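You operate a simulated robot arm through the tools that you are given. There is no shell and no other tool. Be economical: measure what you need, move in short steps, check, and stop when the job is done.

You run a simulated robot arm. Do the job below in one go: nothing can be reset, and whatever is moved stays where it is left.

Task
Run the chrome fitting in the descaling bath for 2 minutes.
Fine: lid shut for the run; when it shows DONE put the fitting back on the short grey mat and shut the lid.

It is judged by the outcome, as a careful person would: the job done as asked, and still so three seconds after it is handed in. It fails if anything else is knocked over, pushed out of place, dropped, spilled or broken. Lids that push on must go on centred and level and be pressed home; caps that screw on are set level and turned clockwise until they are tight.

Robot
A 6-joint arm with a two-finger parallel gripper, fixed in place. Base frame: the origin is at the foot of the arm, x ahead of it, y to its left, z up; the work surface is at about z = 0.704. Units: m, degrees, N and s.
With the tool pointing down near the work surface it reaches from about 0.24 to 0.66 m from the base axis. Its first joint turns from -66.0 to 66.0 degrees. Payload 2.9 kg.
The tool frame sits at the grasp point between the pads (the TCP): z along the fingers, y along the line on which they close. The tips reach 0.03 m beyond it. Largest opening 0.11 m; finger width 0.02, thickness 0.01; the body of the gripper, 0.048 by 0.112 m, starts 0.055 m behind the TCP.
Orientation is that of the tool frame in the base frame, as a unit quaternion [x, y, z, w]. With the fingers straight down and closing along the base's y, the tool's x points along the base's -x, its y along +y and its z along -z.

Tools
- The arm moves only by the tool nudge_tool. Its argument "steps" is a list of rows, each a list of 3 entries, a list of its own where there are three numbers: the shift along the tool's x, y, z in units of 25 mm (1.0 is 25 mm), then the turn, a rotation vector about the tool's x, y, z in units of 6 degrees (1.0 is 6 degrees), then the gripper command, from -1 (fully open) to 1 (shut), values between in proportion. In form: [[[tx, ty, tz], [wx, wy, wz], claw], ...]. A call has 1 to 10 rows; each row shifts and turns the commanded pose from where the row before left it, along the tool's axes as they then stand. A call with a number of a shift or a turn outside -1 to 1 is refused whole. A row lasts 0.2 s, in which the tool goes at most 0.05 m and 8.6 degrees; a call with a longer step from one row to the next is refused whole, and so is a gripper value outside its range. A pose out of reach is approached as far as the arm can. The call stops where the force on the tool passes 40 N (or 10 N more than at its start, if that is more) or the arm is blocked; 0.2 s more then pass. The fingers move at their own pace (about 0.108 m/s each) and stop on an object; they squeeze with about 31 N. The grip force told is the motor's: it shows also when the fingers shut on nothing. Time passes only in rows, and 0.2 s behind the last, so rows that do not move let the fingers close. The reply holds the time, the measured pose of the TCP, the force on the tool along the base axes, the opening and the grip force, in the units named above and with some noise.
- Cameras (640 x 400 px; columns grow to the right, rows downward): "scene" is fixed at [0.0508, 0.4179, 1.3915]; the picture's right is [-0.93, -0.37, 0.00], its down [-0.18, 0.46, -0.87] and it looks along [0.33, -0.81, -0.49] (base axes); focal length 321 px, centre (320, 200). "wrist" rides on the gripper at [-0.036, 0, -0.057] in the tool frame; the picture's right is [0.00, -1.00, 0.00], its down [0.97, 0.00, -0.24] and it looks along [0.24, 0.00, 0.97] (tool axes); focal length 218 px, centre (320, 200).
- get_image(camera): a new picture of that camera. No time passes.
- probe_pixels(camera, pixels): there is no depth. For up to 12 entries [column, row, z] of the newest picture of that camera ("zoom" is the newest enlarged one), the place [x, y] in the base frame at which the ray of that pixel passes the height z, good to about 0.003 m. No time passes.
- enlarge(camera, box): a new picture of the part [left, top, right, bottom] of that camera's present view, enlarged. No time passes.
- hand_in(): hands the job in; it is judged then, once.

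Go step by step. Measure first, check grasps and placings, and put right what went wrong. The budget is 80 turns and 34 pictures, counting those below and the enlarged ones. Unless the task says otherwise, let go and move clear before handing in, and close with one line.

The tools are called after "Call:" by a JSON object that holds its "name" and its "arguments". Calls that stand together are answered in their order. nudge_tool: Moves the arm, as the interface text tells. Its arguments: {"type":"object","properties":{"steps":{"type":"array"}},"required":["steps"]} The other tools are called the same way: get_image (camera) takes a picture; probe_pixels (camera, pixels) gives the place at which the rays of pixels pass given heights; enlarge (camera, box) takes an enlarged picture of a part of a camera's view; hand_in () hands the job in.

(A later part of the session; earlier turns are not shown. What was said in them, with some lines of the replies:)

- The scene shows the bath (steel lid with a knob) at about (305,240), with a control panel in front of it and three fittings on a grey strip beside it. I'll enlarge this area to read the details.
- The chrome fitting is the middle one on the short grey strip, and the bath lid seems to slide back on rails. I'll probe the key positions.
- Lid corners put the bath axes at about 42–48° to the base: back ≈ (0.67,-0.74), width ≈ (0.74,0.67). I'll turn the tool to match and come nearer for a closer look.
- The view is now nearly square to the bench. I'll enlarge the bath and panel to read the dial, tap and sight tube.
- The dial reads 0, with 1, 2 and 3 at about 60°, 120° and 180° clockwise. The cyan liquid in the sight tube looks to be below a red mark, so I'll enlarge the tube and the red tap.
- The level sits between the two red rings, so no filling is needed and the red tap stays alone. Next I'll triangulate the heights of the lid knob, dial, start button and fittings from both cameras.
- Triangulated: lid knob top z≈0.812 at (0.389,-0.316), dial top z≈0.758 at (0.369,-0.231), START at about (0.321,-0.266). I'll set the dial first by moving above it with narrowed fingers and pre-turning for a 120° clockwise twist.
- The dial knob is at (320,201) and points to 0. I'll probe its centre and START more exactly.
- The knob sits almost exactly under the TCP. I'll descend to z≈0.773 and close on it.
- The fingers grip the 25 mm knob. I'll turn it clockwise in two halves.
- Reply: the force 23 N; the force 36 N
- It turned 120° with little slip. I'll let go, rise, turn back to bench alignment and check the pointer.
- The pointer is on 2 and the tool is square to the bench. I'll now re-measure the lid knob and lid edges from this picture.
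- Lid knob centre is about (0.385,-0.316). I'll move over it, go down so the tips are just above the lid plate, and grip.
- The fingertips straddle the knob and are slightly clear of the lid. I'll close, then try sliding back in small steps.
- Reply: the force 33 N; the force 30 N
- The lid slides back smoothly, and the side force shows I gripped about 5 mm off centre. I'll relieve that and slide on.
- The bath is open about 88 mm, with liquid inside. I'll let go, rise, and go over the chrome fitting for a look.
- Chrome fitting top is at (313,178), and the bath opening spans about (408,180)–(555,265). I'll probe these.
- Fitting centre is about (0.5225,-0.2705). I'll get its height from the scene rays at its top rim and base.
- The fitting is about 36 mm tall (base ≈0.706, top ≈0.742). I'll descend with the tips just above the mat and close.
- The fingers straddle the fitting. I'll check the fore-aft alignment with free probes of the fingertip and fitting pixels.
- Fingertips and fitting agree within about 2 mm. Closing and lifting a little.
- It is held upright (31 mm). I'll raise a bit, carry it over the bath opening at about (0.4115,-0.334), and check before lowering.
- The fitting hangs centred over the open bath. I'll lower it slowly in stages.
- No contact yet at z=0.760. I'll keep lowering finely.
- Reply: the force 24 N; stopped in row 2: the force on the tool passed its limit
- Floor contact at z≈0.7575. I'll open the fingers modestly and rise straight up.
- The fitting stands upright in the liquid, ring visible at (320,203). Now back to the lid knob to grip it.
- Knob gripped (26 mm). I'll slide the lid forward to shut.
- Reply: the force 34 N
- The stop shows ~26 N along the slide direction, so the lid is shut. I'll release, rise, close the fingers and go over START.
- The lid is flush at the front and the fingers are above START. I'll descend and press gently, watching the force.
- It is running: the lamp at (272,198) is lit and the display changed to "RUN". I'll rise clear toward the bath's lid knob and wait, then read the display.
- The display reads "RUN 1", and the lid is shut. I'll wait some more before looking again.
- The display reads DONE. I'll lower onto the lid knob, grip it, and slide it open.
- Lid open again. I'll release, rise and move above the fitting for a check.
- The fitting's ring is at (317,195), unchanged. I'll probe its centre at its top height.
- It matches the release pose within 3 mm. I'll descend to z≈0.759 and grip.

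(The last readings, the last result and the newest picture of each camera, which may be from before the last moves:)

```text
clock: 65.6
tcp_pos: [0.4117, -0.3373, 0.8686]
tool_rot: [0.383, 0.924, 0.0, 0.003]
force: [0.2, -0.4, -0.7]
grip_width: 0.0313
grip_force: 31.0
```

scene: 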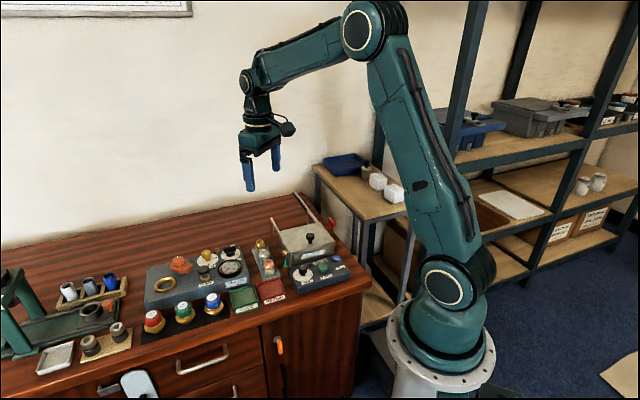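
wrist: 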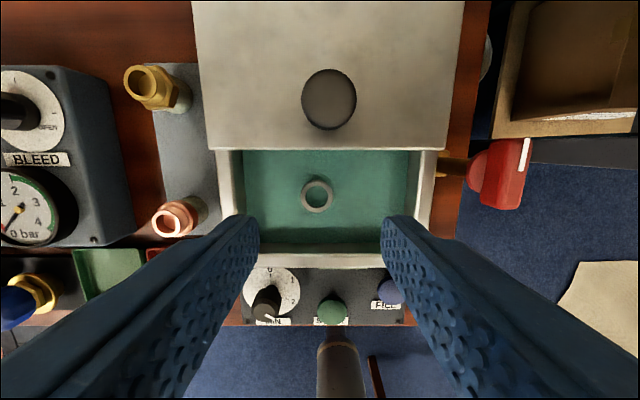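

Held at 31 mm and clear of the bath. I'll carry it back over its mat spot (0.521,-0.2673) and lower partway.

Call:
{"name": "nudge_tool", "arguments": {"steps": [[[0, 0.85, 0], [0, 0, 0], 1], [[0, 0.85, 0], [0, 0, 0], 1], [[0, 0.85, 0], [0, 0, 0], 1], [[-0.1, 0.85, 0], [0, 0, 0], 1], [[-0.5, 0.85, 0], [0, 0, 0], 1], [[-0.51, 0.82, 0], [0, 0, 0], 1], [[0, 0, 0.8], [0, 0, 0], 1], [[0, 0, 0.8], [0, 0, 0], 1], [[0, 0, 0.8], [0, 0, 0], 1], [[0, 0, 0], [0, 0, 0], 1]]}}

Call:
{"name": "enlarge", "arguments": {"camera": "scene", "box": [235, 205, 325, 285]}}

```text
clock: 67.8
tcp_pos: [0.521, -0.2667, 0.8097]
tool_rot: [0.383, 0.924, 0.0, 0.003]
force: [-0.4, 0.2, -1.3]
grip_width: 0.0314
grip_force: 30.7
```

```text
5.00 times, centred on (280, 245) of scene
```

zoom: 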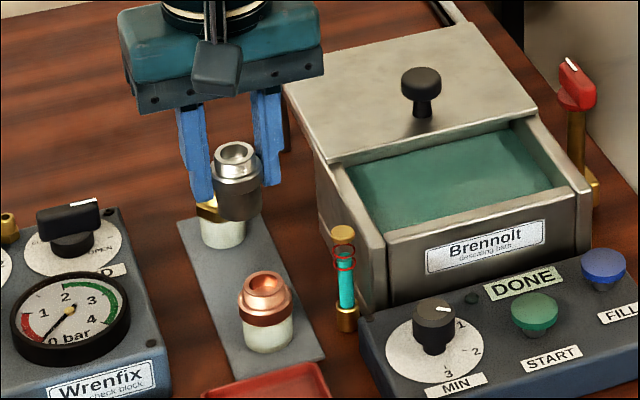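

The fitting is clean and over its spot. I'll lower to just above the mat, then finely to contact.

Call:
{"name": "nudge_tool", "arguments": {"steps": [[[0, 0, 0.6], [0, 0, 0], 1], [[0, 0, 0.6], [0, 0, 0], 1], [[0, 0, 0.6], [0, 0, 0], 1], [[0, 0, 0.5], [0, 0, 0], 1], [[0, 0, 0], [0, 0, 0], 1]]}}

Call:
{"name": "nudge_tool", "arguments": {"steps": [[[0, 0, 0.08], [0, 0, 0], 1], [[0, 0, 0.08], [0, 0, 0], 1], [[0, 0, 0], [0, 0, 0], 1]]}}

```text
clock: 69.0
tcp_pos: [0.52, -0.2675, 0.7493]
tool_rot: [0.383, 0.924, 0.0, 0.003]
force: [-0.5, 0.1, -0.3]
grip_width: 0.0311
grip_force: 31.5
```

```text
clock: 69.8
tcp_pos: [0.5214, -0.2701, 0.7454]
tool_rot: [0.382, 0.924, 0.0, 0.003]
force: [-0.3, 0.5, -2.0]
grip_width: 0.0313
grip_force: 31.0
```

Nearly down; a few more fine steps until contact.

Call:
{"name": "nudge_tool", "arguments": {"steps": [[[0, 0, 0.05], [0, 0, 0], 1], [[0, 0, 0], [0, 0, 0], 1]]}}

Call:
{"name": "nudge_tool", "arguments": {"steps": [[[0, 0, 0.05], [0, 0, 0], 1], [[0, 0, 0], [0, 0, 0], 1]]}}

```text
clock: 70.4
tcp_pos: [0.5205, -0.2694, 0.7469]
tool_rot: [0.381, 0.924, 0.0, 0.003]
force: [-1.1, 3.0, 8.0]
grip_width: 0.0314
grip_force: 31.0
```

```text
clock: 71.0
tcp_pos: [0.5215, -0.2707, 0.7455]
tool_rot: [0.383, 0.924, -0.001, 0.004]
force: [-4.9, 4.9, 21.5]
grip_width: 0.0313
grip_force: 30.7
```

Contact with the mat. I'll release, rise straight up, and look.

Call:
{"name": "nudge_tool", "arguments": {"steps": [[[0, 0, -0.04], [0, 0, 0], 1], [[0, 0, 0], [0, 0, 0], 0], [[0, 0, 0], [0, 0, 0], 0], [[0, 0, -0.4], [0, 0, 0], 0], [[0, 0, -0.7], [0, 0, 0], 0], [[0, 0, -0.9], [0, 0, 0], 0], [[0, 0, -0.9], [0, 0, 0], 0], [[0, 0, -0.9], [0, 0, 0], 0], [[0, 0, -0.9], [0, 0, 0], 0], [[0, 0, 0], [0, 0, 0], 0]]}}

Call:
{"name": "get_image", "arguments": {"camera": "wrist"}}

```text
clock: 73.2
tcp_pos: [0.5197, -0.2667, 0.8622]
tool_rot: [0.383, 0.924, -0.001, 0.003]
force: [-0.5, 0.5, -0.1]
grip_width: 0.0553
grip_force: 0.1
```

```text
2 pictures are left
```

wrist: 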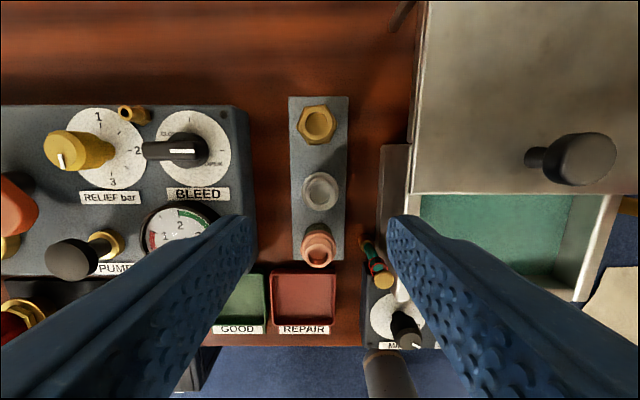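

The fitting stands upright mid-mat at (320,190). Now back to the lid knob to grip it.

Call:
{"name": "nudge_tool", "arguments": {"steps": [[[0, -0.9, 0], [0, 0, 0], -0.09], [[0, -0.9, 0], [0, 0, 0], -0.09], [[-0.2, -0.9, 0], [0, 0, 0], -0.09], [[-0.3, -0.9, 0], [0, 0, 0], -0.09], [[-0.3, -0.9, 0], [0, 0, 0], -0.09], [[-0.31, -0.86, 0], [0, 0, 0], -0.09], [[0, 0, 0], [0, 0, 0], -0.09]]}}

Call:
{"name": "nudge_tool", "arguments": {"steps": [[[0, 0, 0.6], [0, 0, 0], -0.09], [[0, 0, 0.6], [0, 0, 0], -0.09], [[0, 0, 0.48], [0, 0, 0], -0.09], [[0, 0, 0], [0, 0, 0], -0.09], [[0, 0, 0], [0, 0, 0], 1], [[0, 0, 0], [0, 0, 0], 1], [[0, 0, 0], [0, 0, 0], 1]]}}

```text
clock: 74.8
tcp_pos: [0.4445, -0.3836, 0.8625]
tool_rot: [0.382, 0.924, 0.001, 0.003]
force: [0.1, 0.8, 0.1]
grip_width: 0.0599
grip_force: 0.1
```

```text
clock: 76.4
tcp_pos: [0.4458, -0.3809, 0.8208]
tool_rot: [0.382, 0.924, 0.0, 0.003]
force: [-1.9, -2.1, -3.0]
grip_width: 0.026
grip_force: 44.8
```

Knob gripped cleanly. Sliding the lid shut.

Call:
{"name": "nudge_tool", "arguments": {"steps": [[[0.4, 0, 0], [0, 0, 0], 1], [[0.4, 0, 0], [0, 0, 0], 1], [[0.4, 0, 0], [0, 0, 0], 1], [[0.4, 0, 0], [0, 0, 0], 1], [[0.4, 0, 0], [0, 0, 0], 1], [[0.4, 0, 0], [0, 0, 0], 1], [[0.4, 0, 0], [0, 0, 0], 1], [[0.4, 0, 0], [0, 0, 0], 1], [[0.3, 0, 0], [0, 0, 0], 1], [[0, 0, 0], [0, 0, 0], 1]]}}

Call:
{"name": "nudge_tool", "arguments": {"steps": [[[0.1, 0, 0], [0, 0, 0], 1], [[0.1, 0, 0], [0, 0, 0], 1], [[0.1, 0, 0], [0, 0, 0], 1], [[0, 0, 0], [0, 0, 0], 1]]}}

```text
clock: 78.6
tcp_pos: [0.3833, -0.3201, 0.8203]
tool_rot: [0.383, 0.924, 0.0, 0.003]
force: [5.5, 6.7, -6.1]
grip_width: 0.026
grip_force: 44.8
```

```text
clock: 79.6
tcp_pos: [0.3815, -0.3179, 0.8219]
tool_rot: [0.383, 0.924, -0.002, 0.009]
force: [26.2, -15.4, -16.8]
grip_width: 0.0263
grip_force: 44.9
```

The lid is against its stop (~29 N forward), at the same place as before. I'll release, rise clear and take a final look.

Call:
{"name": "nudge_tool", "arguments": {"steps": [[[-0.1, 0, 0], [0, 0, 0], 1], [[0, 0, 0], [0, 0, 0], -0.09], [[0, 0, 0], [0, 0, 0], -0.09], [[0, 0, -0.6], [0, 0, 0], -0.09], [[0, 0, -0.9], [0, 0, 0], -0.09], [[0, 0, -0.9], [0, 0, 0], -0.09], [[0, 0, -0.9], [0, 0, 0], -0.09], [[0, 0, -0.9], [0, 0, 0], -0.09], [[0, 0, 0], [0, 0, 0], -0.09]]}}

Call:
{"name": "enlarge", "arguments": {"camera": "scene", "box": [240, 200, 350, 295]}}

```text
clock: 81.6
tcp_pos: [0.3791, -0.3155, 0.924]
tool_rot: [0.383, 0.924, -0.001, 0.003]
force: [-0.6, -0.8, -0.3]
grip_width: 0.06
grip_force: 0.2
```

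```text
4.21 times, centred on (295, 248) of scene
```

zoom: 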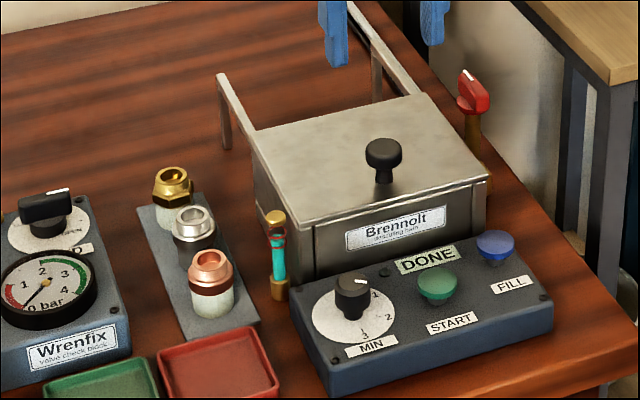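

The lid is shut, the display shows DONE, the chrome fitting stands on the grey mat, and the arm is clear. Handing in.

Call:
{"name": "hand_in", "arguments": {}}

```text
The job is handed in.
```

The chrome fitting ran in the descaling bath on the 2-minute setting with the lid shut until the display showed DONE. It is now back on the short grey mat, and the lid is shut again.
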